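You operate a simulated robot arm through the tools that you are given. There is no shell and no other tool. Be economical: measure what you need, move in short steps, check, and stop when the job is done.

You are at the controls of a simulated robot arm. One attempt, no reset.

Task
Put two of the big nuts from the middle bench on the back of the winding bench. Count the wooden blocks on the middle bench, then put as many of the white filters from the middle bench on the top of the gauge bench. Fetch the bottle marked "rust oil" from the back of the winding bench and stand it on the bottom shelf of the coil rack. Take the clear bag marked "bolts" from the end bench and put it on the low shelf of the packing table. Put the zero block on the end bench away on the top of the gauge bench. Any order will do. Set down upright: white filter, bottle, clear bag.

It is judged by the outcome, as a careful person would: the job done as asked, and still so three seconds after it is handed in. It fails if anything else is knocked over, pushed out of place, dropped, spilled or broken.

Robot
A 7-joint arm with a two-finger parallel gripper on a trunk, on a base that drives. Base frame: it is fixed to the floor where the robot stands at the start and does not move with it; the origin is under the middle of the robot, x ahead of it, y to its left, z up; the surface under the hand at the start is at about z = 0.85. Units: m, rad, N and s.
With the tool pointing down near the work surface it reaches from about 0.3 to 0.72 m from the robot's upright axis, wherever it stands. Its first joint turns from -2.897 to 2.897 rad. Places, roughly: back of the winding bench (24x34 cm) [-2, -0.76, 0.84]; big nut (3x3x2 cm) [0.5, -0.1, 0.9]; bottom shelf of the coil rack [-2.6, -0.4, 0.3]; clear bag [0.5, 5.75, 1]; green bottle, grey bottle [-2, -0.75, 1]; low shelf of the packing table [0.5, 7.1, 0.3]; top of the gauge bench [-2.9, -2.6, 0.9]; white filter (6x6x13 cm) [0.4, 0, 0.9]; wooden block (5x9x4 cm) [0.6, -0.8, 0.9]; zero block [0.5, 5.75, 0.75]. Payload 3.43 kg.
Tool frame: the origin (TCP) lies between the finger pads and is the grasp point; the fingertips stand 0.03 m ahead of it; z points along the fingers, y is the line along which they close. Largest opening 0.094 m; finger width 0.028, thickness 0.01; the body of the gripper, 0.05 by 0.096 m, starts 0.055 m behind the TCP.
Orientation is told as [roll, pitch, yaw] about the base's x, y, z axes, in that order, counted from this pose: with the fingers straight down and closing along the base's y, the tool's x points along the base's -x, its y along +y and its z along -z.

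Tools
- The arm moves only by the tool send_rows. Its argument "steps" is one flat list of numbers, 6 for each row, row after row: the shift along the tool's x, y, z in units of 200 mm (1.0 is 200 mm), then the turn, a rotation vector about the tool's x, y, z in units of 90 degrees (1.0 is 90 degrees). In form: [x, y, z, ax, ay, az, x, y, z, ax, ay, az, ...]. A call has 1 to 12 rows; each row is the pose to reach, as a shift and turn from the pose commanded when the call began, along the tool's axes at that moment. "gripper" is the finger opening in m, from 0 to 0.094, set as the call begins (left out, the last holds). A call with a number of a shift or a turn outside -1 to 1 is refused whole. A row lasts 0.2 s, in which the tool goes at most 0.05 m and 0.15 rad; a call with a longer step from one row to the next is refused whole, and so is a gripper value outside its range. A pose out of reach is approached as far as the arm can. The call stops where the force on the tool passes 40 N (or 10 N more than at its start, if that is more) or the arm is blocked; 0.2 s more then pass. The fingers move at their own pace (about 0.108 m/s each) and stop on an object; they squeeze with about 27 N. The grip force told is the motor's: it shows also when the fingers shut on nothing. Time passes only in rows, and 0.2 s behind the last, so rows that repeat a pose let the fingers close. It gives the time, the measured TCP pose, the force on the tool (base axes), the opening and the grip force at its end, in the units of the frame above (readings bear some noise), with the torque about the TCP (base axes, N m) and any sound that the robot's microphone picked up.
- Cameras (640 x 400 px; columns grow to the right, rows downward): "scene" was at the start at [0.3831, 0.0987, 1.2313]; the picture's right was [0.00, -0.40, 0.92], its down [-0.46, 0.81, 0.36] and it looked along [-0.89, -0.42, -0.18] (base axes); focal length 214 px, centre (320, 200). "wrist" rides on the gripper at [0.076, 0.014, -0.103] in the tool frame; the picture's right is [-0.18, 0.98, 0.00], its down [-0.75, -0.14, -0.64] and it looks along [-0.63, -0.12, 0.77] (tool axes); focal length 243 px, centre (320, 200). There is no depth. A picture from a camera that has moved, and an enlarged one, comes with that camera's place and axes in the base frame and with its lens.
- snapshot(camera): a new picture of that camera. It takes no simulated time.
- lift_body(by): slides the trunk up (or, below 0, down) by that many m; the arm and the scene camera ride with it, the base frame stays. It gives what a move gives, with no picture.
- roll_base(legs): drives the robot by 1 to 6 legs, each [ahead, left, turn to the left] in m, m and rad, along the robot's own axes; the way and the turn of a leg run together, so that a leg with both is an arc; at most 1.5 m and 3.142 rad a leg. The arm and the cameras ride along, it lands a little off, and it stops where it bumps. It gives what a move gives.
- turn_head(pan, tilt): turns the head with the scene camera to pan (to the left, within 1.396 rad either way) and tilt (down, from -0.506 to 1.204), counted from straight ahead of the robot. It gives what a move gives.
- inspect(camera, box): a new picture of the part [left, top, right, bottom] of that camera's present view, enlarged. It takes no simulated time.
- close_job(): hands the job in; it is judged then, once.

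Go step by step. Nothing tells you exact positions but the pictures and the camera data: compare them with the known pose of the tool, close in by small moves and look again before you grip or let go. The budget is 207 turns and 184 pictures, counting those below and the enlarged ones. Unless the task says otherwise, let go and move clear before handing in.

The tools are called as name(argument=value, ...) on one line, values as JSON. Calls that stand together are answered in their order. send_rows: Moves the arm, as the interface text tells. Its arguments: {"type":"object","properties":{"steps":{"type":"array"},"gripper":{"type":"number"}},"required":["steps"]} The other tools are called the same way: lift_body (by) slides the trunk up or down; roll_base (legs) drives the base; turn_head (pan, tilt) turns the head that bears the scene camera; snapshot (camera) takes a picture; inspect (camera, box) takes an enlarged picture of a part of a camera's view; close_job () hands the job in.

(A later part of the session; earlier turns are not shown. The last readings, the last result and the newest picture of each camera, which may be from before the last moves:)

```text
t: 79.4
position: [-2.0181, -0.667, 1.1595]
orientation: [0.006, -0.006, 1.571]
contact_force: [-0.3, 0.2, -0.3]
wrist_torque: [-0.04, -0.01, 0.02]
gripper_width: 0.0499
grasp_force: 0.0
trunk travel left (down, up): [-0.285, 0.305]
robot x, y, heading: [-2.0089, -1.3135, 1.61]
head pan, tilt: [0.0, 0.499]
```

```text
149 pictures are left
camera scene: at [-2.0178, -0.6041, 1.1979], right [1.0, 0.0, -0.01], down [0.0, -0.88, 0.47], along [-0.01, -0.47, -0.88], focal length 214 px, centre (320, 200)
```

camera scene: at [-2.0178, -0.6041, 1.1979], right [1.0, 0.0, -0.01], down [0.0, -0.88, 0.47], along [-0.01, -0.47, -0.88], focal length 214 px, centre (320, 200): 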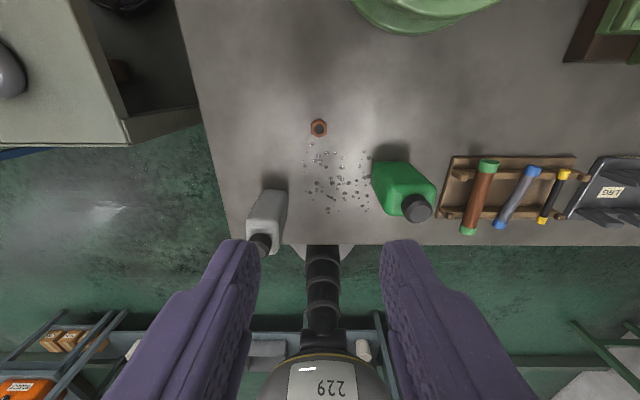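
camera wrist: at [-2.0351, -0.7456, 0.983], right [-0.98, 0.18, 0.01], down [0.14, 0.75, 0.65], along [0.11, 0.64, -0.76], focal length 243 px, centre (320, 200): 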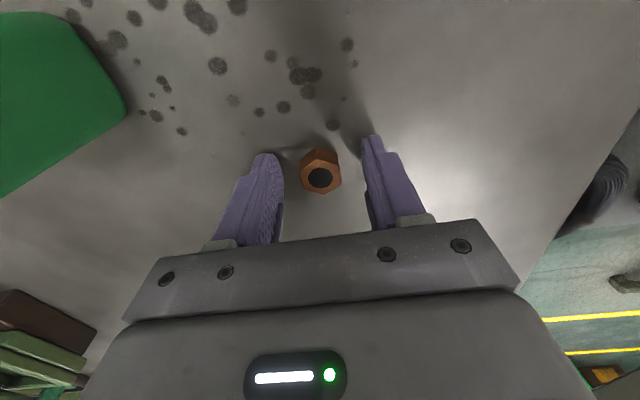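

Nut placed. Now read bottle labels.

turn_head(pan=0, tilt=0.8)

inspect(camera="scene", box=[200, 0, 500, 200])

snapshot(camera="wrist")

```text
t: 80.2
position: [-2.0182, -0.6691, 1.1591]
orientation: [0.006, -0.008, 1.57]
contact_force: [1.0, -0.4, -0.2]
wrist_torque: [-0.02, 0.01, 0.01]
gripper_width: 0.0499
grasp_force: 0.0
trunk travel left (down, up): [-0.285, 0.305]
robot x, y, heading: [-2.0111, -1.3151, 1.6]
head pan, tilt: [0.0, 0.799]
```

```text
2.00 times, centred on (350, 100) of scene
camera zoom: at [-2.0178, -0.6301, 1.208], right [1.0, 0.0, -0.01], down [0.0, -0.7, 0.71], along [0.0, -0.71, -0.7], focal length 429 px, centre (260, 400)
```

zoom: 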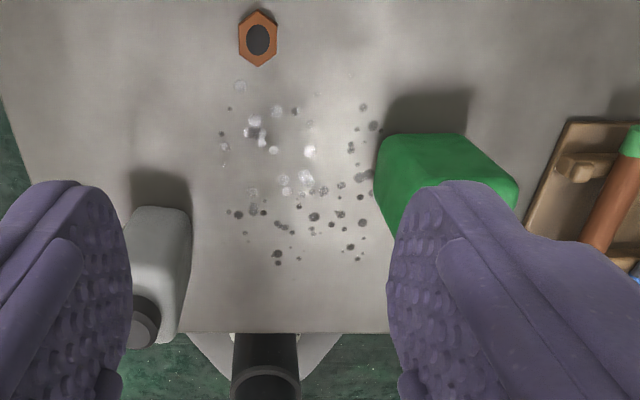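

```text
147 pictures are left
camera wrist: at [-2.0316, -0.7455, 1.2612], right [-0.98, 0.18, 0.01], down [0.15, 0.75, 0.65], along [0.11, 0.64, -0.76], focal length 243 px, centre (320, 200)
```

wrist: 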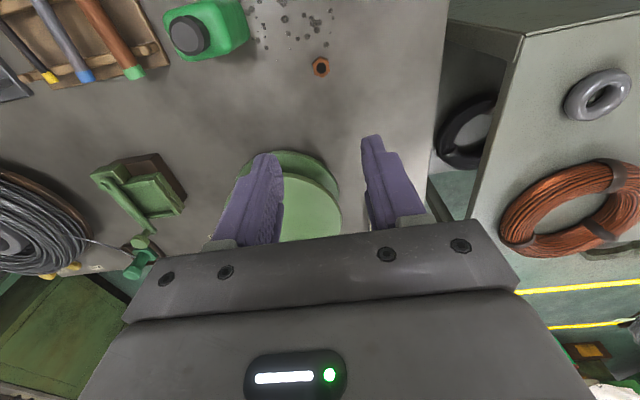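

No labels on this side. I move the hand to the west end (−2.3, −1.0) and look east at the bottles.

send_rows(steps=[0.2, 0.15, 0, 0, 0, 0, 0.4, 0.3, 0, 0, 0, 0, 0.6, 0.45, 0, 0, 0, 0, 0.8, 0.6, 0, 0, 0, 0, 0.95, 0.75, 0, 0, 0, 0, 0.95, 0.95, 0, 0, 0, 0])

turn_head(pan=-0.9, tilt=0.1)

snapshot(camera="scene")

```text
t: 81.6
position: [-2.2141, -0.853, 1.1588]
orientation: [0.007, -0.007, 1.571]
contact_force: [0.9, -0.2, 0.2]
wrist_torque: [-0.01, 0.0, -0.03]
gripper_width: 0.05
grasp_force: 0.0
trunk travel left (down, up): [-0.285, 0.305]
robot x, y, heading: [-2.0085, -1.3097, 1.607]
head pan, tilt: [0.0, 0.799]
```

```text
t: 82.8
position: [-2.2124, -0.8526, 1.1605]
orientation: [0.006, -0.007, 1.572]
contact_force: [-0.3, 0.1, -0.3]
wrist_torque: [0.02, 0.01, 0.0]
gripper_width: 0.0498
grasp_force: 0.1
trunk travel left (down, up): [-0.285, 0.305]
robot x, y, heading: [-2.0109, -1.3134, 1.605]
head pan, tilt: [-0.901, 0.099]
```

```text
146 pictures are left
camera scene: at [-2.1396, -0.7526, 1.2319], right [0.63, -0.01, 0.78], down [-0.08, -1.0, 0.06], along [0.78, -0.1, -0.62], focal length 214 px, centre (320, 200)
```

scene: 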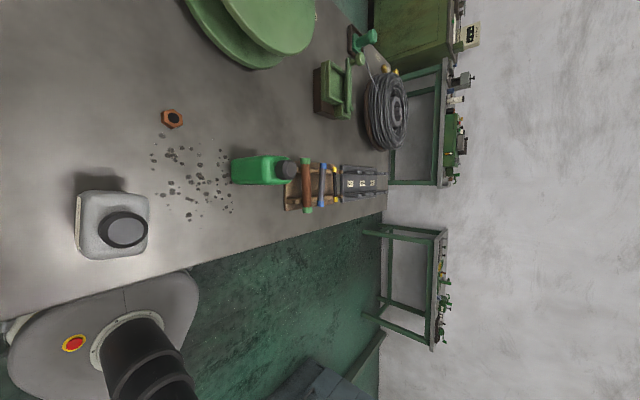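

send_rows(steps=[0.2, 0.1, 0, 0, 0, 0, 0.4, 0.25, 0, 0, 0, 0, 0.6, 0.4, 0, 0, 0, 0, 0.8, 0.55, 0, 0, 0, 0])

turn_head(pan=-0.6, tilt=-0.4)

snapshot(camera="scene")

```text
t: 83.8
position: [-2.3228, -1.0188, 1.1562]
orientation: [0.007, -0.007, 1.57]
contact_force: [-0.1, -0.6, 0.4]
wrist_torque: [0.03, 0.02, -0.04]
gripper_width: 0.0504
grasp_force: 0.2
trunk travel left (down, up): [-0.285, 0.305]
robot x, y, heading: [-2.0094, -1.3176, 1.6]
head pan, tilt: [-0.901, 0.099]
```

```text
t: 84.7
position: [-2.3223, -1.0164, 1.1568]
orientation: [0.005, -0.007, 1.571]
contact_force: [-0.7, 0.0, 0.6]
wrist_torque: [0.01, 0.01, -0.02]
gripper_width: 0.05
grasp_force: 0.2
trunk travel left (down, up): [-0.285, 0.305]
robot x, y, heading: [-2.0094, -1.3098, 1.603]
head pan, tilt: [-0.6, -0.4]
```

```text
145 pictures are left
camera scene: at [-2.2802, -0.8743, 1.2262], right [0.83, 0.0, 0.56], down [0.22, -0.92, -0.33], along [0.52, 0.39, -0.76], focal length 214 px, centre (320, 200)
```

scene: 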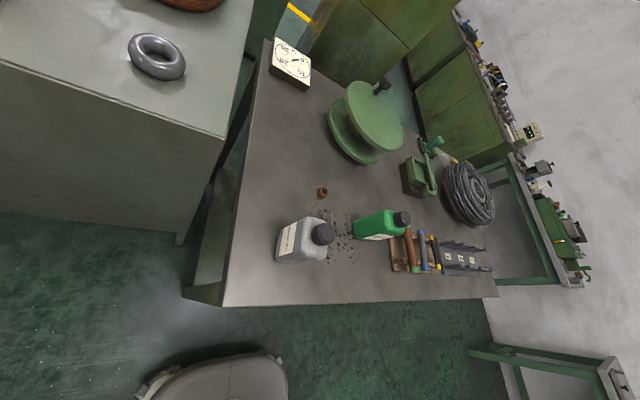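

inspect(camera="scene", box=[260, 190, 420, 290])

```text
4.00 times, centred on (340, 240) of scene
camera zoom: at [-2.2802, -0.8743, 1.2262], right [0.83, 0.0, 0.56], down [0.22, -0.92, -0.33], along [0.52, 0.39, -0.76], focal length 858 px, centre (240, 40)
```

zoom: 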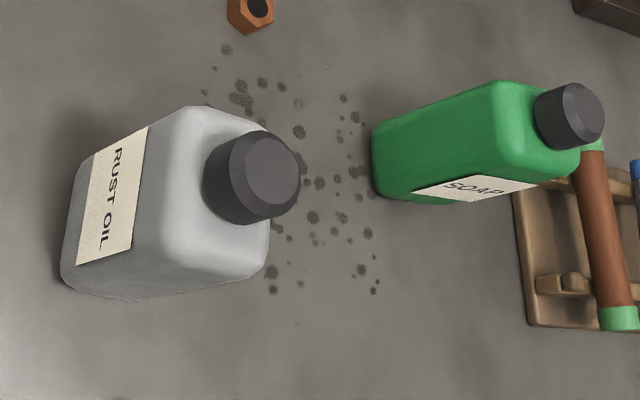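

Grey bottle is RUST OIL. Now look at the coil rack to find which side is open.

turn_head(pan=0.6, tilt=-0.5)

snapshot(camera="scene")

turn_head(pan=1.2, tilt=0.3)

snapshot(camera="scene")

```text
t: 86.1
position: [-2.3205, -1.0167, 1.1564]
orientation: [0.005, -0.006, 1.572]
contact_force: [-0.3, 0.5, -1.0]
wrist_torque: [-0.01, 0.0, 0.0]
gripper_width: 0.05
grasp_force: 0.0
trunk travel left (down, up): [-0.285, 0.305]
robot x, y, heading: [-2.0069, -1.3128, 1.596]
head pan, tilt: [0.6, -0.499]
```

```text
143 pictures are left
camera scene: at [-2.3595, -0.8673, 1.2317], right [0.82, 0.0, -0.57], down [-0.27, -0.87, -0.4], along [-0.5, 0.48, -0.72], focal length 214 px, centre (320, 200)
```

scene: 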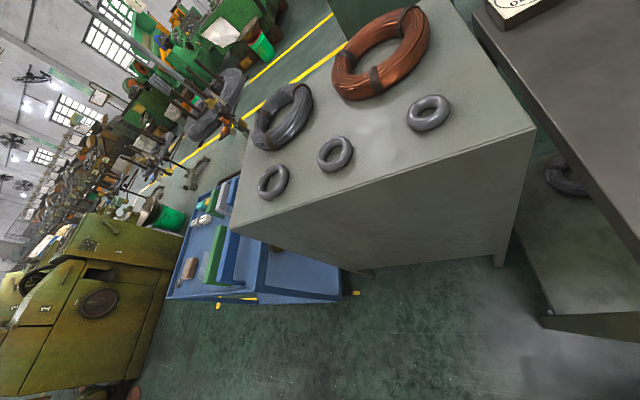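

```text
t: 87.3
position: [-2.3216, -1.0158, 1.1551]
orientation: [0.006, -0.007, 1.571]
contact_force: [1.8, 0.0, -0.6]
wrist_torque: [-0.02, -0.02, 0.01]
gripper_width: 0.0498
grasp_force: 0.0
trunk travel left (down, up): [-0.285, 0.305]
robot x, y, heading: [-2.0088, -1.3169, 1.605]
head pan, tilt: [1.201, 0.3]
```

```text
142 pictures are left
camera scene: at [-2.4086, -0.9351, 1.253], right [0.36, 0.01, -0.93], down [0.27, -0.96, 0.1], along [-0.89, -0.29, -0.34], focal length 214 px, centre (320, 200)
```

scene: 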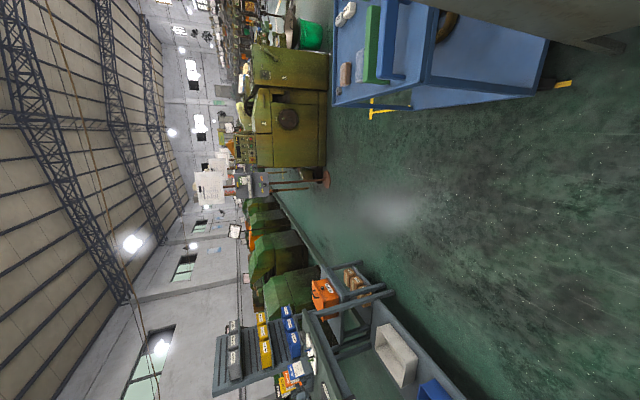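

The rack's back (−y) is closed, so its open side must face +y. I go back toward the middle bench for the second nut, stopping at the aisle mouth to look at the rack's front.

lift_body(by=0.2)

roll_base(legs=[[-0.15, 0, 0], [0, 0, 1.54], [-1.4, 0, 0], [0, -1.4, 0], [0, -0.3, 0]])

turn_head(pan=0, tilt=-0.5)

snapshot(camera="scene")

snapshot(camera="wrist")

```text
t: 89.4
position: [-2.3227, -1.017, 1.3568]
orientation: [0.006, -0.009, 1.572]
contact_force: [-0.8, -0.1, 0.4]
wrist_torque: [0.0, 0.0, -0.02]
gripper_width: 0.05
grasp_force: 0.0
trunk travel left (down, up): [-0.485, 0.105]
robot x, y, heading: [-2.0121, -1.3139, 1.604]
head pan, tilt: [1.201, 0.3]
```

```text
t: 109.2
position: [-0.8395, -0.081, 1.3564]
orientation: [0.006, -0.007, 3.036]
contact_force: [1.5, 0.4, -0.3]
wrist_torque: [-0.04, -0.01, 0.0]
gripper_width: 0.0503
grasp_force: 0.2
trunk travel left (down, up): [-0.485, 0.105]
robot x, y, heading: [-0.5086, 0.1934, 3.068]
head pan, tilt: [1.201, 0.3]
```

```text
t: 110.7
position: [-0.839, -0.0822, 1.3573]
orientation: [0.006, -0.006, 3.035]
contact_force: [-0.3, -0.9, 0.3]
wrist_torque: [0.04, 0.02, -0.02]
gripper_width: 0.0498
grasp_force: 0.0
trunk travel left (down, up): [-0.485, 0.105]
robot x, y, heading: [-0.5131, 0.2006, 3.067]
head pan, tilt: [0.0, -0.499]
```

```text
141 pictures are left
camera scene: at [-0.9886, -0.0666, 1.4198], right [0.11, 0.99, -0.01], down [0.87, -0.1, -0.48], along [-0.48, 0.05, -0.87], focal length 214 px, centre (320, 200)
```

scene: 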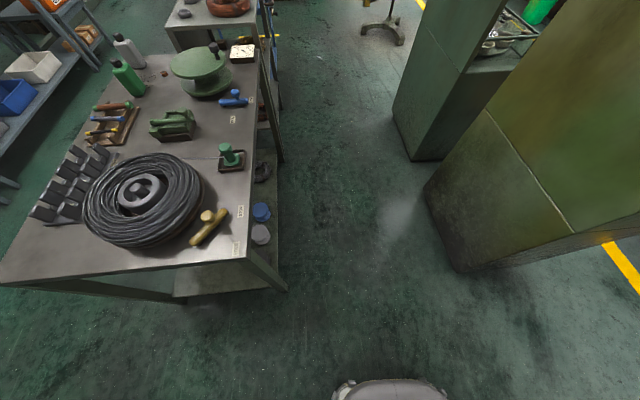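

```text
140 pictures are left
camera wrist: at [-0.7646, -0.1054, 1.4585], right [-0.29, -0.96, 0.01], down [-0.73, 0.22, 0.65], along [-0.62, 0.18, -0.76], focal length 243 px, centre (320, 200)
```

wrist: 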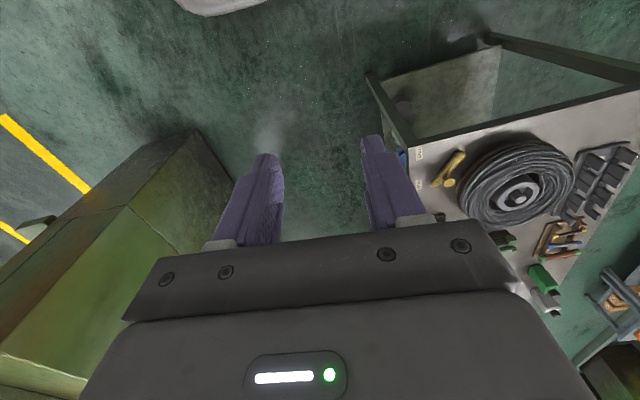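

Aisle in front of the rack is about 1 m wide. I drive in for a quick look at the rack's open front.

roll_base(legs=[[1.3, 0, 0.07]])

turn_head(pan=1.0, tilt=-0.3)

snapshot(camera="scene")

turn_head(pan=0.3, tilt=-0.5)

snapshot(camera="scene")

```text
t: 117.1
position: [-2.1055, -0.0377, 1.3571]
orientation: [0.003, -0.007, 3.086]
contact_force: [0.8, -1.1, 0.9]
wrist_torque: [0.01, -0.04, 0.02]
gripper_width: 0.0499
grasp_force: 0.1
trunk travel left (down, up): [-0.485, 0.105]
robot x, y, heading: [-1.7896, 0.2583, 3.117]
head pan, tilt: [0.0, -0.499]
```

```text
t: 118.4
position: [-2.1059, -0.0383, 1.3567]
orientation: [0.004, -0.006, 3.088]
contact_force: [0.3, 0.3, 0.5]
wrist_torque: [0.01, 0.0, 0.01]
gripper_width: 0.05
grasp_force: 0.1
trunk travel left (down, up): [-0.485, 0.105]
robot x, y, heading: [-1.7916, 0.2596, 3.116]
head pan, tilt: [1.0, -0.3]
```

```text
139 pictures are left
camera scene: at [-2.2438, -0.0958, 1.4446], right [0.02, 0.54, -0.84], down [0.94, -0.3, -0.17], along [-0.34, -0.79, -0.51], focal length 214 px, centre (320, 200)
```

scene: 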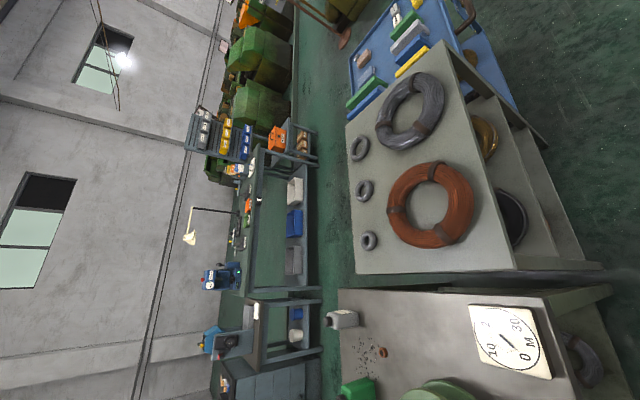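

```text
t: 119.4
position: [-2.1061, -0.0374, 1.3551]
orientation: [0.005, -0.007, 3.088]
contact_force: [-0.5, -0.4, -0.2]
wrist_torque: [0.02, -0.02, -0.03]
gripper_width: 0.0497
grasp_force: 0.1
trunk travel left (down, up): [-0.485, 0.105]
robot x, y, heading: [-1.7893, 0.2547, 3.119]
head pan, tilt: [0.3, -0.499]
```

```text
138 pictures are left
camera scene: at [-2.2559, -0.049, 1.4229], right [0.05, 0.95, -0.3], down [0.87, -0.19, -0.46], along [-0.5, -0.24, -0.83], focal length 214 px, centre (320, 200)
```

scene: 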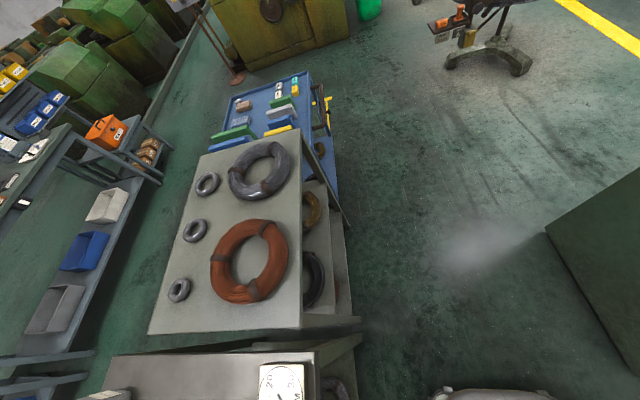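

The rack has an open front with two lower shelves; horizontal approach will be needed. Now back to the middle bench for nut 4.

roll_base(legs=[[-1.2, 0, 0], [0, 0, -3.12], [0, -0.58, 0], [0.58, 0, 0]])

turn_head(pan=0, tilt=0)

snapshot(camera="scene")

turn_head(pan=-0.7, tilt=-0.2)

snapshot(camera="scene")

```text
t: 138.6
position: [0.353, 0.0525, 1.3557]
orientation: [0.005, -0.008, 0.06]
contact_force: [0.2, 0.5, 0.2]
wrist_torque: [0.01, 0.03, -0.01]
gripper_width: 0.0499
grasp_force: 0.0
trunk travel left (down, up): [-0.485, 0.105]
robot x, y, heading: [0.0774, -0.2807, 0.091]
head pan, tilt: [0.3, -0.499]
```

```text
t: 139.6
position: [0.3534, 0.0537, 1.356]
orientation: [0.005, -0.008, 0.059]
contact_force: [0.9, -0.7, 0.7]
wrist_torque: [0.0, 0.01, 0.03]
gripper_width: 0.0501
grasp_force: 0.0
trunk travel left (down, up): [-0.485, 0.105]
robot x, y, heading: [0.0765, -0.2726, 0.093]
head pan, tilt: [0.0, 0.0]
```

```text
137 pictures are left
camera scene: at [0.4634, 0.0591, 1.3965], right [0.06, -1.0, -0.01], down [-1.0, -0.06, -0.01], along [0.01, 0.01, -1.0], focal length 214 px, centre (320, 200)
```

scene: 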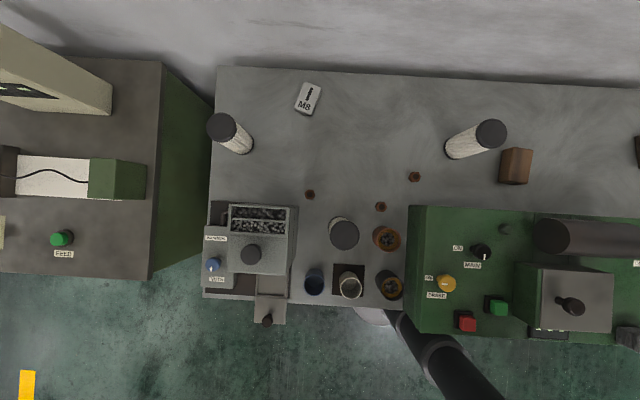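

```text
t: 140.6
position: [0.3528, 0.0532, 1.3552]
orientation: [0.005, -0.006, 0.06]
contact_force: [0.2, -0.3, 0.8]
wrist_torque: [0.01, -0.01, 0.03]
gripper_width: 0.0501
grasp_force: 0.1
trunk travel left (down, up): [-0.485, 0.105]
robot x, y, heading: [0.0762, -0.2777, 0.093]
head pan, tilt: [-0.7, -0.201]
```

```text
136 pictures are left
camera scene: at [0.4837, 0.0065, 1.4227], right [0.04, -0.77, 0.64], down [-0.97, -0.19, -0.16], along [0.24, -0.61, -0.75], focal length 214 px, centre (320, 200)
```

scene: 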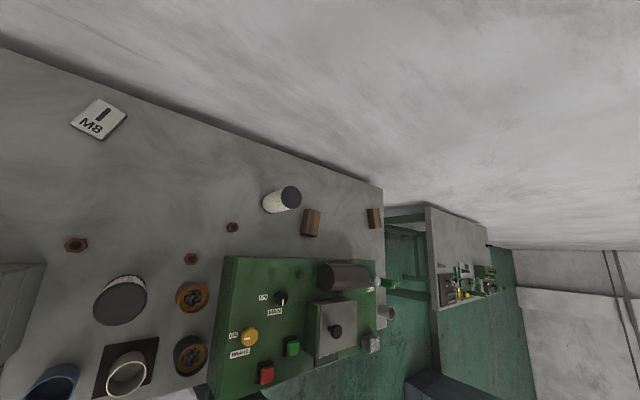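

turn_head(pan=0, tilt=0)

inspect(camera="scene", box=[382, 157, 446, 197])

```text
t: 141.7
position: [0.3533, 0.0532, 1.3573]
orientation: [0.005, -0.007, 0.058]
contact_force: [-0.3, 0.2, -0.2]
wrist_torque: [0.02, -0.01, -0.04]
gripper_width: 0.05
grasp_force: 0.0
trunk travel left (down, up): [-0.485, 0.105]
robot x, y, heading: [0.0767, -0.2743, 0.093]
head pan, tilt: [0.0, 0.0]
```

```text
10.00 times, centred on (414, 177) of scene
camera zoom: at [0.4633, 0.0589, 1.3966], right [0.06, -1.0, 0.0], down [-1.0, -0.06, -0.01], along [0.01, 0.0, -1.0], focal length 2145 px, centre (-620, 430)
```

zoom: 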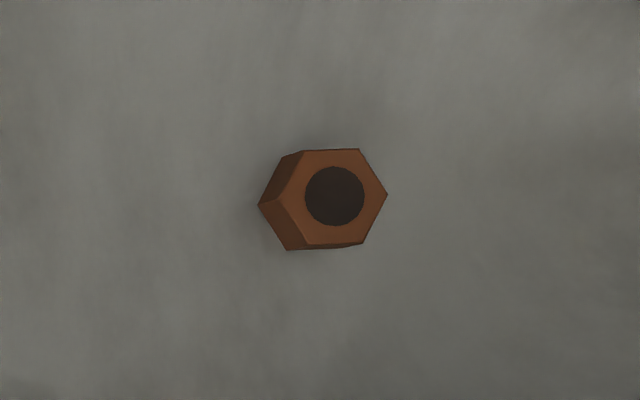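

send_rows(steps=[-0.06, -0.082, 0, 0, 0, -0.09, -0.12, -0.164, 0, 0, 0, -0.18, -0.18, -0.246, 0, 0, 0, -0.27, -0.24, -0.328, 0, 0, 0, -0.36, -0.3, -0.41, 0, 0, 0, -0.45, -0.36, -0.492, 0, 0, 0, -0.54, -0.42, -0.574, 0, 0, 0, -0.63, -0.48, -0.656, 0, 0, 0, -0.72, -0.54, -0.738, 0, 0, 0, -0.81, -0.6, -0.82, 0, 0, 0, -0.9])

send_rows(steps=[0.16, -0.164, 0, 0, 0, -0.062, 0.319, -0.328, 0, 0, 0, -0.124, 0.319, -0.328, 0, 0, 0, -0.124])

lift_body(by=-0.26)

snapshot(camera="wrist")

snapshot(camera="scene")

```text
t: 143.9
position: [0.485, -0.1028, 1.3564]
orientation: [-0.007, -0.005, 1.475]
contact_force: [0.1, 0.0, 0.0]
wrist_torque: [-0.01, 0.02, 0.02]
gripper_width: 0.05
grasp_force: 0.0
trunk travel left (down, up): [-0.485, 0.105]
robot x, y, heading: [0.073, -0.2728, 0.094]
head pan, tilt: [0.0, 0.0]
```

```text
t: 144.7
position: [0.5426, -0.1711, 1.3558]
orientation: [-0.008, -0.005, 1.67]
contact_force: [-0.1, 0.0, 0.0]
wrist_torque: [-0.01, 0.0, -0.02]
gripper_width: 0.05
grasp_force: 0.1
trunk travel left (down, up): [-0.485, 0.105]
robot x, y, heading: [0.0756, -0.2788, 0.095]
head pan, tilt: [0.0, 0.0]
```

```text
t: 147.4
position: [0.5118, -0.165, 1.1033]
orientation: [-0.026, 0.019, 1.652]
contact_force: [-2.0, -0.6, 0.1]
wrist_torque: [0.12, -0.1, 0.07]
gripper_width: 0.0501
grasp_force: 0.0
trunk travel left (down, up): [-0.225, 0.365]
robot x, y, heading: [0.0631, -0.2818, 0.075]
head pan, tilt: [0.0, 0.0]
```

```text
134 pictures are left
camera wrist: at [0.5017, -0.2401, 1.2073], right [-0.99, 0.1, -0.03], down [0.06, 0.77, 0.63], along [0.09, 0.63, -0.77], focal length 243 px, centre (320, 200)
```

wrist: 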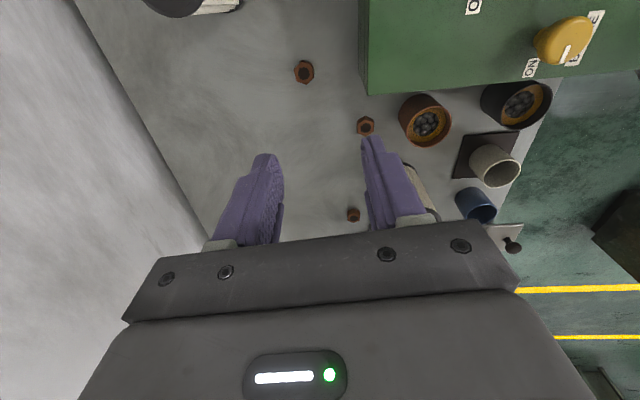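

```text
133 pictures are left
camera scene: at [0.5023, -0.0536, 1.1411], right [1.0, 0.08, 0.03], down [0.08, -1.0, 0.02], along [0.03, -0.02, -1.0], focal length 214 px, centre (320, 200)
```

scene: 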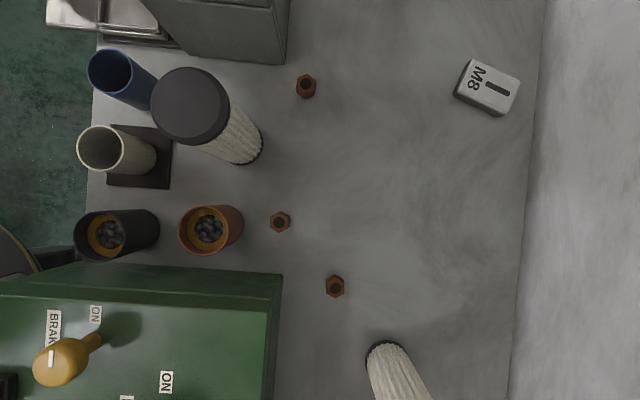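

The trunk lowering pushed the base back slightly—something on the arm likely touched the green machine. I raise again, inspect the machine, and back off.

lift_body(by=0.15)

turn_head(pan=0.5, tilt=0.9)

snapshot(camera="scene")

```text
t: 149.1
position: [0.5417, -0.1707, 1.2453]
orientation: [-0.009, -0.003, 1.669]
contact_force: [0.0, 0.9, 0.1]
wrist_torque: [-0.04, -0.02, -0.03]
gripper_width: 0.0502
grasp_force: 0.0
trunk travel left (down, up): [-0.375, 0.215]
robot x, y, heading: [0.0759, -0.2776, 0.093]
head pan, tilt: [0.0, 0.0]
```

```text
t: 150.3
position: [0.542, -0.1708, 1.2464]
orientation: [-0.006, -0.007, 1.669]
contact_force: [0.1, -0.8, -0.1]
wrist_torque: [0.01, 0.02, 0.02]
gripper_width: 0.0495
grasp_force: 0.0
trunk travel left (down, up): [-0.375, 0.215]
robot x, y, heading: [0.0796, -0.2785, 0.09]
head pan, tilt: [0.499, 0.901]
```

```text
132 pictures are left
camera scene: at [0.5034, -0.1463, 1.3085], right [0.88, 0.09, -0.47], down [0.43, -0.59, 0.69], along [-0.22, -0.81, -0.55], focal length 214 px, centre (320, 200)
```

scene: 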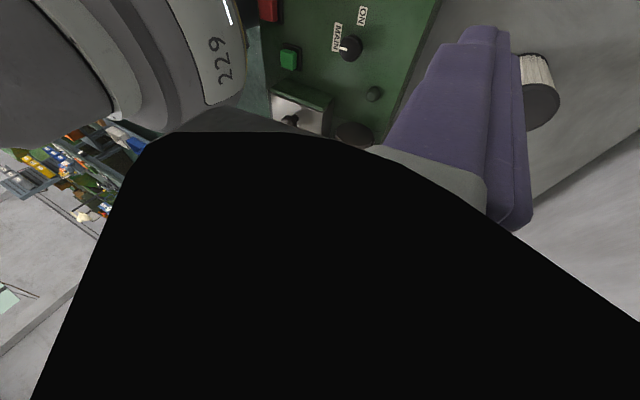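

roll_base(legs=[[-0.1, 0, 0]])

turn_head(pan=0, tilt=0)

snapshot(camera="scene")

```text
t: 151.5
position: [0.441, -0.1818, 1.2473]
orientation: [-0.01, -0.006, 1.67]
contact_force: [0.1, -0.5, -0.8]
wrist_torque: [0.02, -0.03, -0.01]
gripper_width: 0.05
grasp_force: 0.0
trunk travel left (down, up): [-0.375, 0.215]
robot x, y, heading: [-0.0229, -0.2858, 0.093]
head pan, tilt: [0.499, 0.901]
```

```text
t: 152.7
position: [0.4412, -0.1819, 1.2459]
orientation: [-0.007, -0.004, 1.668]
contact_force: [0.8, -0.2, -0.3]
wrist_torque: [0.01, -0.01, 0.0]
gripper_width: 0.0501
grasp_force: 0.0
trunk travel left (down, up): [-0.375, 0.215]
robot x, y, heading: [-0.0288, -0.286, 0.091]
head pan, tilt: [0.0, 0.0]
```

```text
131 pictures are left
camera scene: at [0.4302, -0.0727, 1.2856], right [1.0, 0.1, 0.01], down [0.1, -1.0, 0.0], along [0.01, 0.0, -1.0], focal length 214 px, centre (320, 200)
```

scene: 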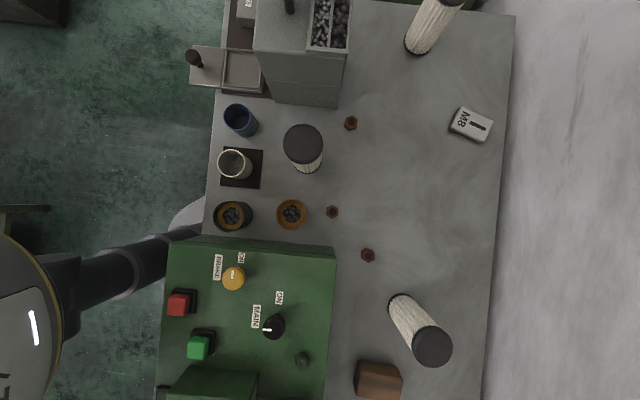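

Everything on the bench is in place. Approach nut 4 from height with the arm only.

send_rows(steps=[0, -0.25, 0, 0, 0, 0, 0, -0.5, 0, 0, 0, 0, 0, -0.5, 0.24, 0, 0, 0, 0, -0.5, 0.48, 0, 0, 0, 0, -0.5, 0.72, 0, 0, 0, 0, -0.5, 0.95, 0, 0, 0])

send_rows(steps=[0, 0, 0.25, 0, 0, 0, 0, 0, 0.5, 0, 0, 0])

snapshot(camera="wrist")

inspect(camera="scene", box=[240, 250, 400, 400])

```text
t: 154.1
position: [0.5461, -0.1646, 1.0594]
orientation: [-0.008, -0.006, 1.668]
contact_force: [0.5, 0.8, -0.2]
wrist_torque: [-0.02, 0.01, 0.01]
gripper_width: 0.0501
grasp_force: 0.0
trunk travel left (down, up): [-0.375, 0.215]
robot x, y, heading: [-0.0262, -0.2905, 0.094]
head pan, tilt: [0.0, 0.0]
```

```text
t: 154.7
position: [0.5449, -0.1726, 0.9603]
orientation: [-0.008, -0.006, 1.668]
contact_force: [0.5, 0.8, -0.4]
wrist_torque: [-0.01, 0.0, -0.03]
gripper_width: 0.05
grasp_force: 0.1
trunk travel left (down, up): [-0.375, 0.215]
robot x, y, heading: [-0.0227, -0.2864, 0.092]
head pan, tilt: [0.0, 0.0]
```

```text
130 pictures are left
camera wrist: at [0.5381, -0.2508, 1.0615], right [-1.0, 0.09, -0.01], down [0.06, 0.76, 0.65], along [0.06, 0.64, -0.76], focal length 243 px, centre (320, 200)
```

wrist: 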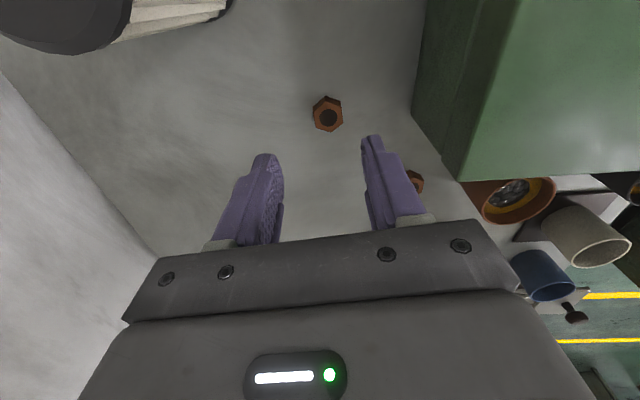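

```text
2.67 times, centred on (320, 325) of scene
camera zoom: at [0.5344, -0.0629, 0.9993], right [1.0, 0.1, 0.01], down [0.1, -1.0, 0.0], along [0.01, 0.01, -1.0], focal length 572 px, centre (320, -133)
```

zoom: 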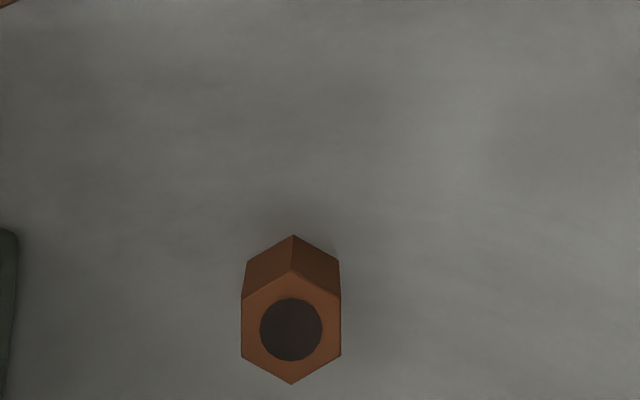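

send_rows(steps=[0.008, 0.026, 0.13, 0, 0, 0, 0.008, 0.026, 0.26, 0, 0, 0, 0.008, 0.026, 0.385, 0, 0, 0, 0.008, 0.026, 0.385, 0, 0, 0])

send_rows(steps=[0, 0, 0, 0, 0, 0, 0, 0, 0, 0, 0, 0, 0, 0, 0, 0, 0, 0], gripper=0.01)

snapshot(camera="wrist")

```text
t: 155.7
position: [0.5391, -0.1734, 0.8804]
orientation: [-0.011, -0.006, 1.667]
contact_force: [-1.3, -0.2, 17.6]
wrist_torque: [-0.28, 0.55, 0.0]
gripper_width: 0.0502
grasp_force: 0.2
trunk travel left (down, up): [-0.375, 0.215]
robot x, y, heading: [-0.0239, -0.2912, 0.093]
head pan, tilt: [0.0, 0.0]
```

```text
t: 156.5
position: [0.5395, -0.1735, 0.8799]
orientation: [-0.008, -0.006, 1.669]
contact_force: [-10.9, -1.1, 17.5]
wrist_torque: [-0.26, 0.58, -0.15]
gripper_width: 0.0216
grasp_force: 26.9
trunk travel left (down, up): [-0.375, 0.215]
robot x, y, heading: [-0.0209, -0.2865, 0.094]
head pan, tilt: [0.0, 0.0]
```

```text
128 pictures are left
camera wrist: at [0.5304, -0.2517, 0.9823], right [-1.0, 0.09, -0.01], down [0.06, 0.76, 0.65], along [0.06, 0.64, -0.76], focal length 243 px, centre (320, 200)
```

wrist: 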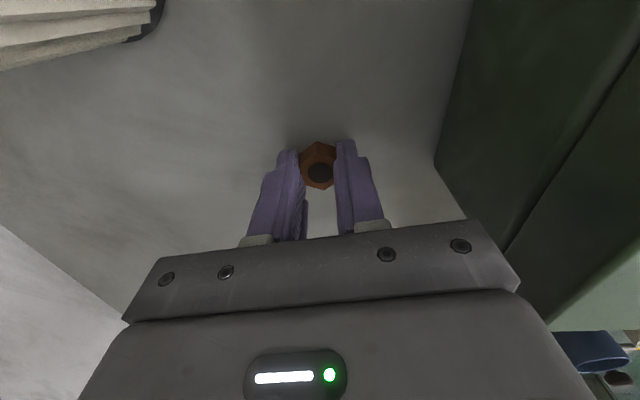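

Nut 4 gripped. Lift and drive to the back of the winding bench.

send_rows(steps=[0, 0, -0.24, 0, 0, 0, 0, 0, -0.48, 0, 0, 0, 0, 0, -0.72, 0, 0, 0, 0, 0, -0.96, 0, 0, 0])

lift_body(by=0.15)

roll_base(legs=[[-0.55, 0, -0.093], [0, -1.07, 0], [-1.43, 0, 0], [0, 0, 1.57], [0.08, 0, 0]])

snapshot(camera="scene")

```text
t: 157.5
position: [0.5394, -0.1744, 1.0741]
orientation: [-0.007, -0.005, 1.668]
contact_force: [-0.2, -0.2, 0.1]
wrist_torque: [0.02, -0.04, 0.01]
gripper_width: 0.0215
grasp_force: 27.0
trunk travel left (down, up): [-0.375, 0.215]
robot x, y, heading: [-0.0273, -0.2874, 0.091]
head pan, tilt: [0.0, 0.0]
```

```text
t: 159.2
position: [0.541, -0.1733, 1.2218]
orientation: [-0.007, -0.005, 1.669]
contact_force: [0.4, 0.5, -0.7]
wrist_torque: [0.05, 0.02, 0.01]
gripper_width: 0.022
grasp_force: 26.9
trunk travel left (down, up): [-0.525, 0.065]
robot x, y, heading: [-0.0275, -0.2871, 0.089]
head pan, tilt: [0.0, 0.0]
```

```text
t: 178.8
position: [-2.107, -0.7634, 1.2216]
orientation: [-0.007, -0.004, -3.116]
contact_force: [-0.1, 0.1, -0.1]
wrist_torque: [-0.03, 0.0, -0.01]
gripper_width: 0.0217
grasp_force: 26.7
trunk travel left (down, up): [-0.525, 0.065]
robot x, y, heading: [-2.0343, -1.332, 1.591]
head pan, tilt: [0.0, 0.0]
```

```text
127 pictures are left
camera scene: at [-2.2159, -0.7658, 1.2617], right [-0.03, 1.0, 0.01], down [1.0, 0.03, 0.0], along [-0.01, 0.01, -1.0], focal length 214 px, centre (320, 200)
```

scene: 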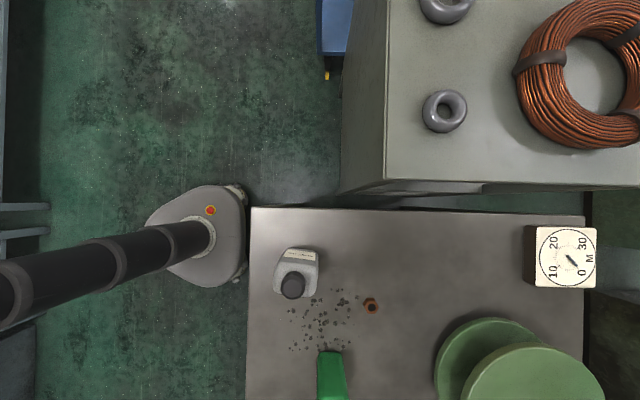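

Nut 1 is still in place. I set the second nut beside it at (−2.085, −0.672).

send_rows(steps=[0.06, -0.227, 0, 0, 0, 0, 0.122, -0.454, 0, 0, 0, 0, 0.122, -0.454, 0, 0, 0, 0])

lift_body(by=-0.2)

send_rows(steps=[0, 0, 0.2, 0, 0, 0, 0, 0, 0.4, 0, 0, 0, 0, 0, 0.58, 0, 0, 0])

snapshot(camera="wrist")

snapshot(camera="scene")

```text
t: 179.6
position: [-2.0849, -0.6724, 1.2259]
orientation: [-0.008, -0.005, -3.116]
contact_force: [-0.4, -0.2, -0.3]
wrist_torque: [0.03, 0.01, -0.02]
gripper_width: 0.0218
grasp_force: 27.0
trunk travel left (down, up): [-0.525, 0.065]
robot x, y, heading: [-2.0359, -1.3357, 1.59]
head pan, tilt: [0.0, 0.0]
```

```text
t: 181.8
position: [-2.0843, -0.6718, 1.0267]
orientation: [-0.006, -0.006, -3.117]
contact_force: [-0.4, 0.9, -0.9]
wrist_torque: [0.03, 0.03, 0.01]
gripper_width: 0.0215
grasp_force: 26.9
trunk travel left (down, up): [-0.325, 0.265]
robot x, y, heading: [-2.0355, -1.337, 1.592]
head pan, tilt: [0.0, 0.0]
```

```text
t: 182.6
position: [-2.0856, -0.6725, 0.9101]
orientation: [-0.01, -0.005, -3.115]
contact_force: [-0.3, -0.2, -0.5]
wrist_torque: [0.04, -0.01, -0.02]
gripper_width: 0.0216
grasp_force: 26.7
trunk travel left (down, up): [-0.325, 0.265]
robot x, y, heading: [-2.0346, -1.3378, 1.589]
head pan, tilt: [0.0, 0.0]
```

```text
126 pictures are left
camera wrist: at [-2.0076, -0.6871, 1.013], right [-0.16, -0.99, -0.01], down [-0.75, 0.12, 0.65], along [-0.64, 0.11, -0.76], focal length 243 px, centre (320, 200)
```

wrist: 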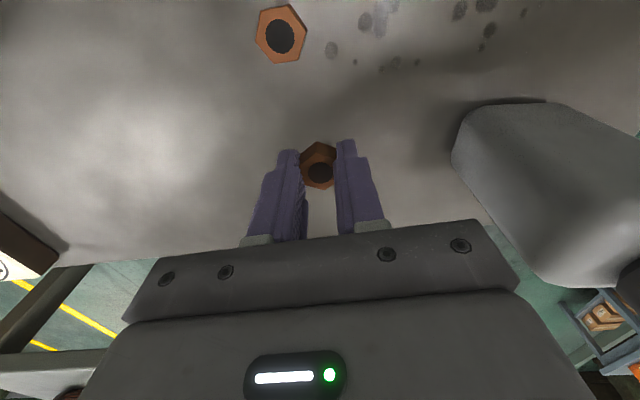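

```text
125 pictures are left
camera scene: at [-2.1947, -0.6763, 0.9508], right [-0.03, 1.0, 0.01], down [1.0, 0.03, 0.0], along [-0.01, 0.01, -1.0], focal length 214 px, centre (320, 200)
```

scene: 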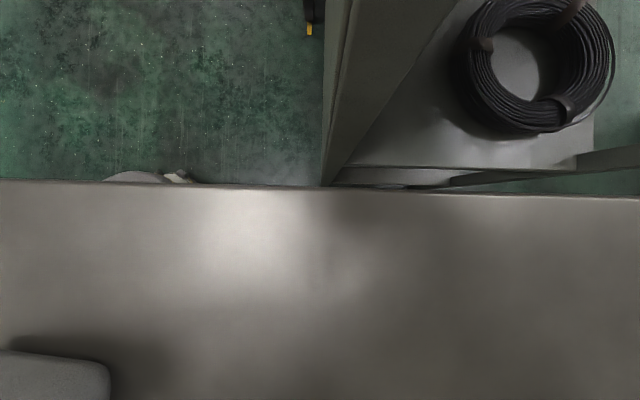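

send_rows(steps=[0, 0, 0.05, 0, 0, 0, 0, 0, 0.1, 0, 0, 0, 0, 0, 0.12, 0, 0, 0, 0, 0, 0.14, 0, 0, 0])

```text
t: 183.6
position: [-2.086, -0.6721, 0.8831]
orientation: [-0.008, -0.005, -3.117]
contact_force: [0.1, 0.5, -0.7]
wrist_torque: [-0.04, 0.01, -0.02]
gripper_width: 0.0217
grasp_force: 27.5
trunk travel left (down, up): [-0.325, 0.265]
robot x, y, heading: [-2.0364, -1.3381, 1.589]
head pan, tilt: [0.0, 0.0]
```

send_rows(steps=[0, 0, 0.015, 0, 0, 0, 0, 0, 0.025, 0, 0, 0])

send_rows(steps=[0, 0, 0, 0, 0, 0, 0, 0, 0, 0, 0, 0], gripper=0.045)

send_rows(steps=[0, 0, -0.2, 0, 0, 0, 0, 0, -0.4, 0, 0, 0, 0, 0, -0.65, 0, 0, 0, 0, 0, -0.9, 0, 0, 0])

snapshot(camera="wrist")

```text
t: 184.2
position: [-2.0873, -0.6714, 0.8793]
orientation: [-0.012, -0.005, -3.116]
contact_force: [-1.4, 1.4, 19.3]
wrist_torque: [-0.23, -0.07, -0.06]
gripper_width: 0.0217
grasp_force: 27.4
trunk travel left (down, up): [-0.325, 0.265]
robot x, y, heading: [-2.0355, -1.3378, 1.589]
head pan, tilt: [0.0, 0.0]
```

```text
t: 184.8
position: [-2.0867, -0.6691, 0.879]
orientation: [-0.013, -0.005, -3.115]
contact_force: [-3.9, 24.0, 31.1]
wrist_torque: [0.05, -0.24, 0.23]
gripper_width: 0.0315
grasp_force: 0.0
trunk travel left (down, up): [-0.325, 0.265]
robot x, y, heading: [-2.0329, -1.3333, 1.588]
head pan, tilt: [0.0, 0.0]
```

```text
t: 185.8
position: [-2.084, -0.6749, 1.0585]
orientation: [-0.007, -0.003, -3.115]
contact_force: [0.1, -0.2, 0.3]
wrist_torque: [0.02, -0.03, -0.03]
gripper_width: 0.045
grasp_force: 0.0
trunk travel left (down, up): [-0.325, 0.265]
robot x, y, heading: [-2.0318, -1.3362, 1.596]
head pan, tilt: [0.0, 0.0]
```

```text
124 pictures are left
camera wrist: at [-2.0073, -0.6878, 1.1601], right [-0.16, -0.99, -0.01], down [-0.75, 0.12, 0.65], along [-0.64, 0.11, -0.76], focal length 243 px, centre (320, 200)
```

wrist: 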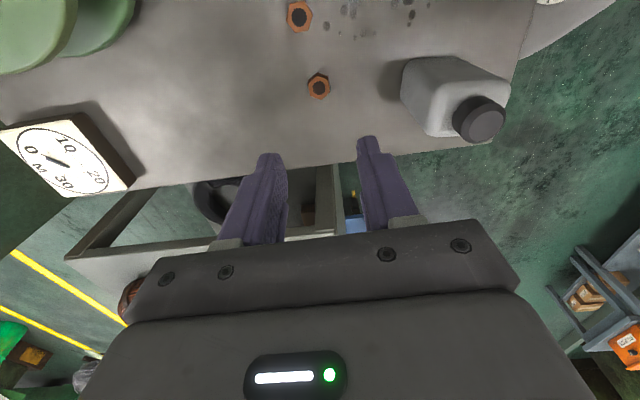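

Both nuts are down. For the bottle I'll use a near-horizontal grip (tool 20° below horizontal) from the back side. I raise, back off, turn the wrist and pitch the hand forward.

lift_body(by=0.12)

roll_base(legs=[[-0.2, 0, 0]])

send_rows(steps=[0, 0.05, 0, 0, 0, 0.091, 0, 0.1, 0, 0, 0, 0.182, 0, 0.15, 0, 0, 0, 0.273, 0, 0.2, 0, 0, 0, 0.364, 0, 0.25, 0, 0, 0, 0.455, 0, 0.3, 0, 0, 0, 0.546, 0, 0.35, 0, 0, 0, 0.637, 0, 0.4, 0, 0, 0, 0.728, 0, 0.45, 0, 0, 0, 0.819, 0, 0.5, 0, 0, 0, 0.91, 0, 0.525, 0, 0, 0, 1.0], gripper=0.09)

send_rows(steps=[0, 0, 0, 0, -0.09, 0, 0, 0, 0, 0, -0.18, 0, 0, 0, 0, 0, -0.27, 0, 0, 0, 0, 0, -0.36, 0, 0, 0, 0, 0, -0.45, 0, 0, 0, 0, 0, -0.54, 0, 0, 0, 0, 0, -0.63, 0, 0, 0, 0, 0, -0.72, 0, 0, 0, 0, 0, -0.778, 0])

snapshot(camera="wrist")

snapshot(camera="scene")

```text
t: 187.3
position: [-2.0847, -0.6735, 1.1767]
orientation: [-0.008, -0.005, -3.115]
contact_force: [0.5, -0.2, 0.5]
wrist_torque: [-0.02, 0.0, -0.02]
gripper_width: 0.0451
grasp_force: 0.0
trunk travel left (down, up): [-0.445, 0.145]
robot x, y, heading: [-2.0308, -1.3367, 1.593]
head pan, tilt: [0.0, 0.0]
```

```text
t: 188.8
position: [-2.0799, -0.8722, 1.178]
orientation: [-0.01, -0.005, -3.118]
contact_force: [-0.7, -0.8, 0.8]
wrist_torque: [-0.01, -0.02, -0.02]
gripper_width: 0.0453
grasp_force: 0.0
trunk travel left (down, up): [-0.445, 0.145]
robot x, y, heading: [-2.0284, -1.5335, 1.589]
head pan, tilt: [0.0, 0.0]
```

```text
t: 191.2
position: [-2.0785, -0.976, 1.1758]
orientation: [0.005, -0.007, 1.594]
contact_force: [-0.2, 0.5, -1.3]
wrist_torque: [-0.02, 0.01, 0.0]
gripper_width: 0.0899
grasp_force: 0.0
trunk travel left (down, up): [-0.445, 0.145]
robot x, y, heading: [-2.0318, -1.5346, 1.586]
head pan, tilt: [0.0, 0.0]
```

```text
t: 193.2
position: [-2.0783, -0.9757, 1.1768]
orientation: [0.014, -1.231, 1.581]
contact_force: [0.8, -0.6, 0.3]
wrist_torque: [0.04, 0.0, -0.01]
gripper_width: 0.0902
grasp_force: 0.0
trunk travel left (down, up): [-0.445, 0.145]
robot x, y, heading: [-2.0356, -1.5325, 1.592]
head pan, tilt: [0.0, 0.0]
```

```text
123 pictures are left
camera wrist: at [-2.0884, -1.0997, 1.1396], right [-0.98, 0.04, 0.18], down [0.15, -0.35, 0.92], along [0.1, 0.94, 0.34], focal length 243 px, centre (320, 200)
```

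wrist: 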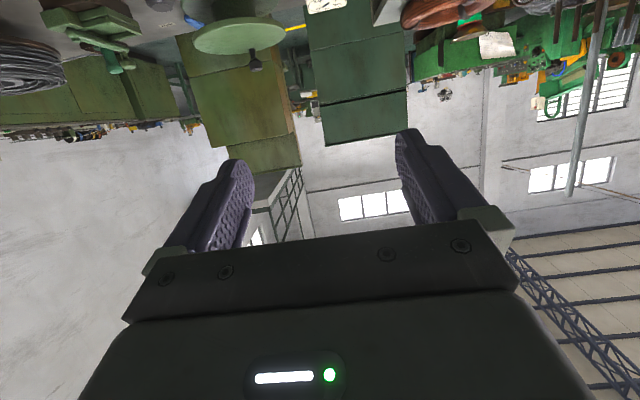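

```text
122 pictures are left
camera scene: at [-2.0766, -0.9777, 1.2936], right [1.0, 0.02, 0.0], down [0.0, -0.33, -0.94], along [-0.02, 0.94, -0.33], focal length 214 px, centre (320, 200)
```

scene: 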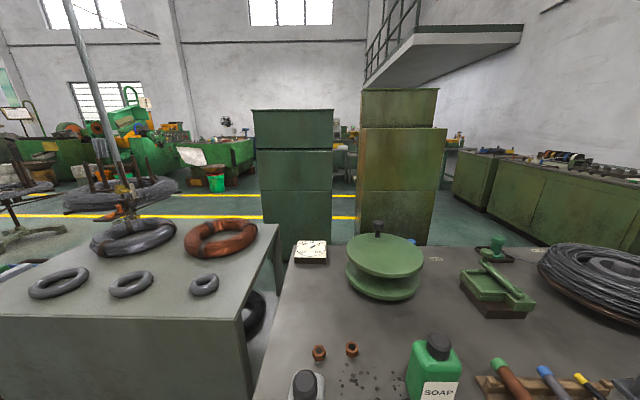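

turn_head(pan=0, tilt=0.75)

snapshot(camera="scene")

```text
t: 194.3
position: [-2.0763, -0.9768, 1.1781]
orientation: [0.015, -1.229, 1.581]
contact_force: [0.5, 0.0, -0.4]
wrist_torque: [-0.01, -0.02, 0.05]
gripper_width: 0.0902
grasp_force: 0.0
trunk travel left (down, up): [-0.445, 0.145]
robot x, y, heading: [-2.0318, -1.5335, 1.589]
head pan, tilt: [0.0, 0.75]
```

```text
121 pictures are left
camera scene: at [-2.0761, -1.0069, 1.2318], right [1.0, 0.02, 0.0], down [0.02, -0.89, -0.46], along [-0.02, 0.46, -0.89], focal length 214 px, centre (320, 200)
```

scene: 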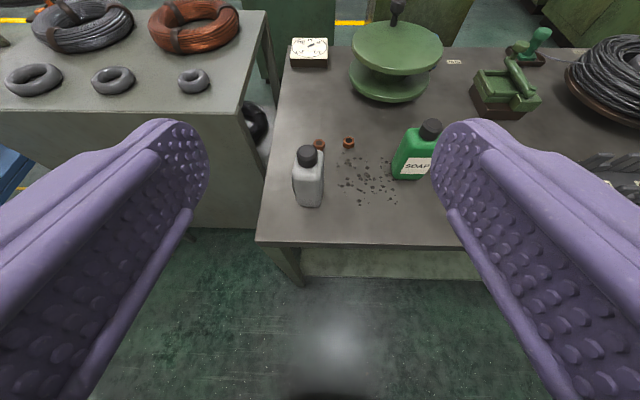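

inspect(camera="scene", box=[265, 130, 365, 220])

```text
4.44 times, centred on (315, 175) of scene
camera zoom: at [-2.0761, -1.0069, 1.2318], right [1.0, 0.02, 0.0], down [0.02, -0.89, -0.46], along [-0.02, 0.46, -0.89], focal length 953 px, centre (342, 311)
```

zoom: 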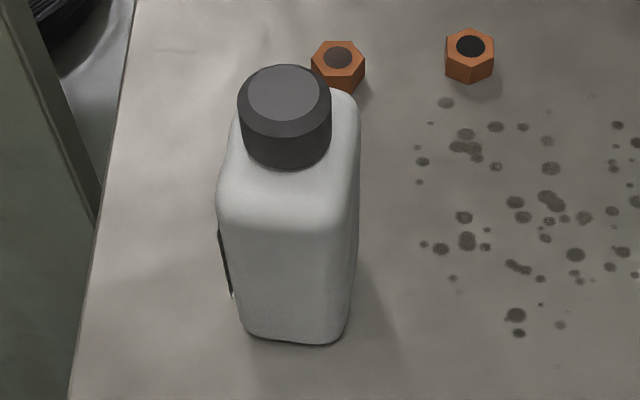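

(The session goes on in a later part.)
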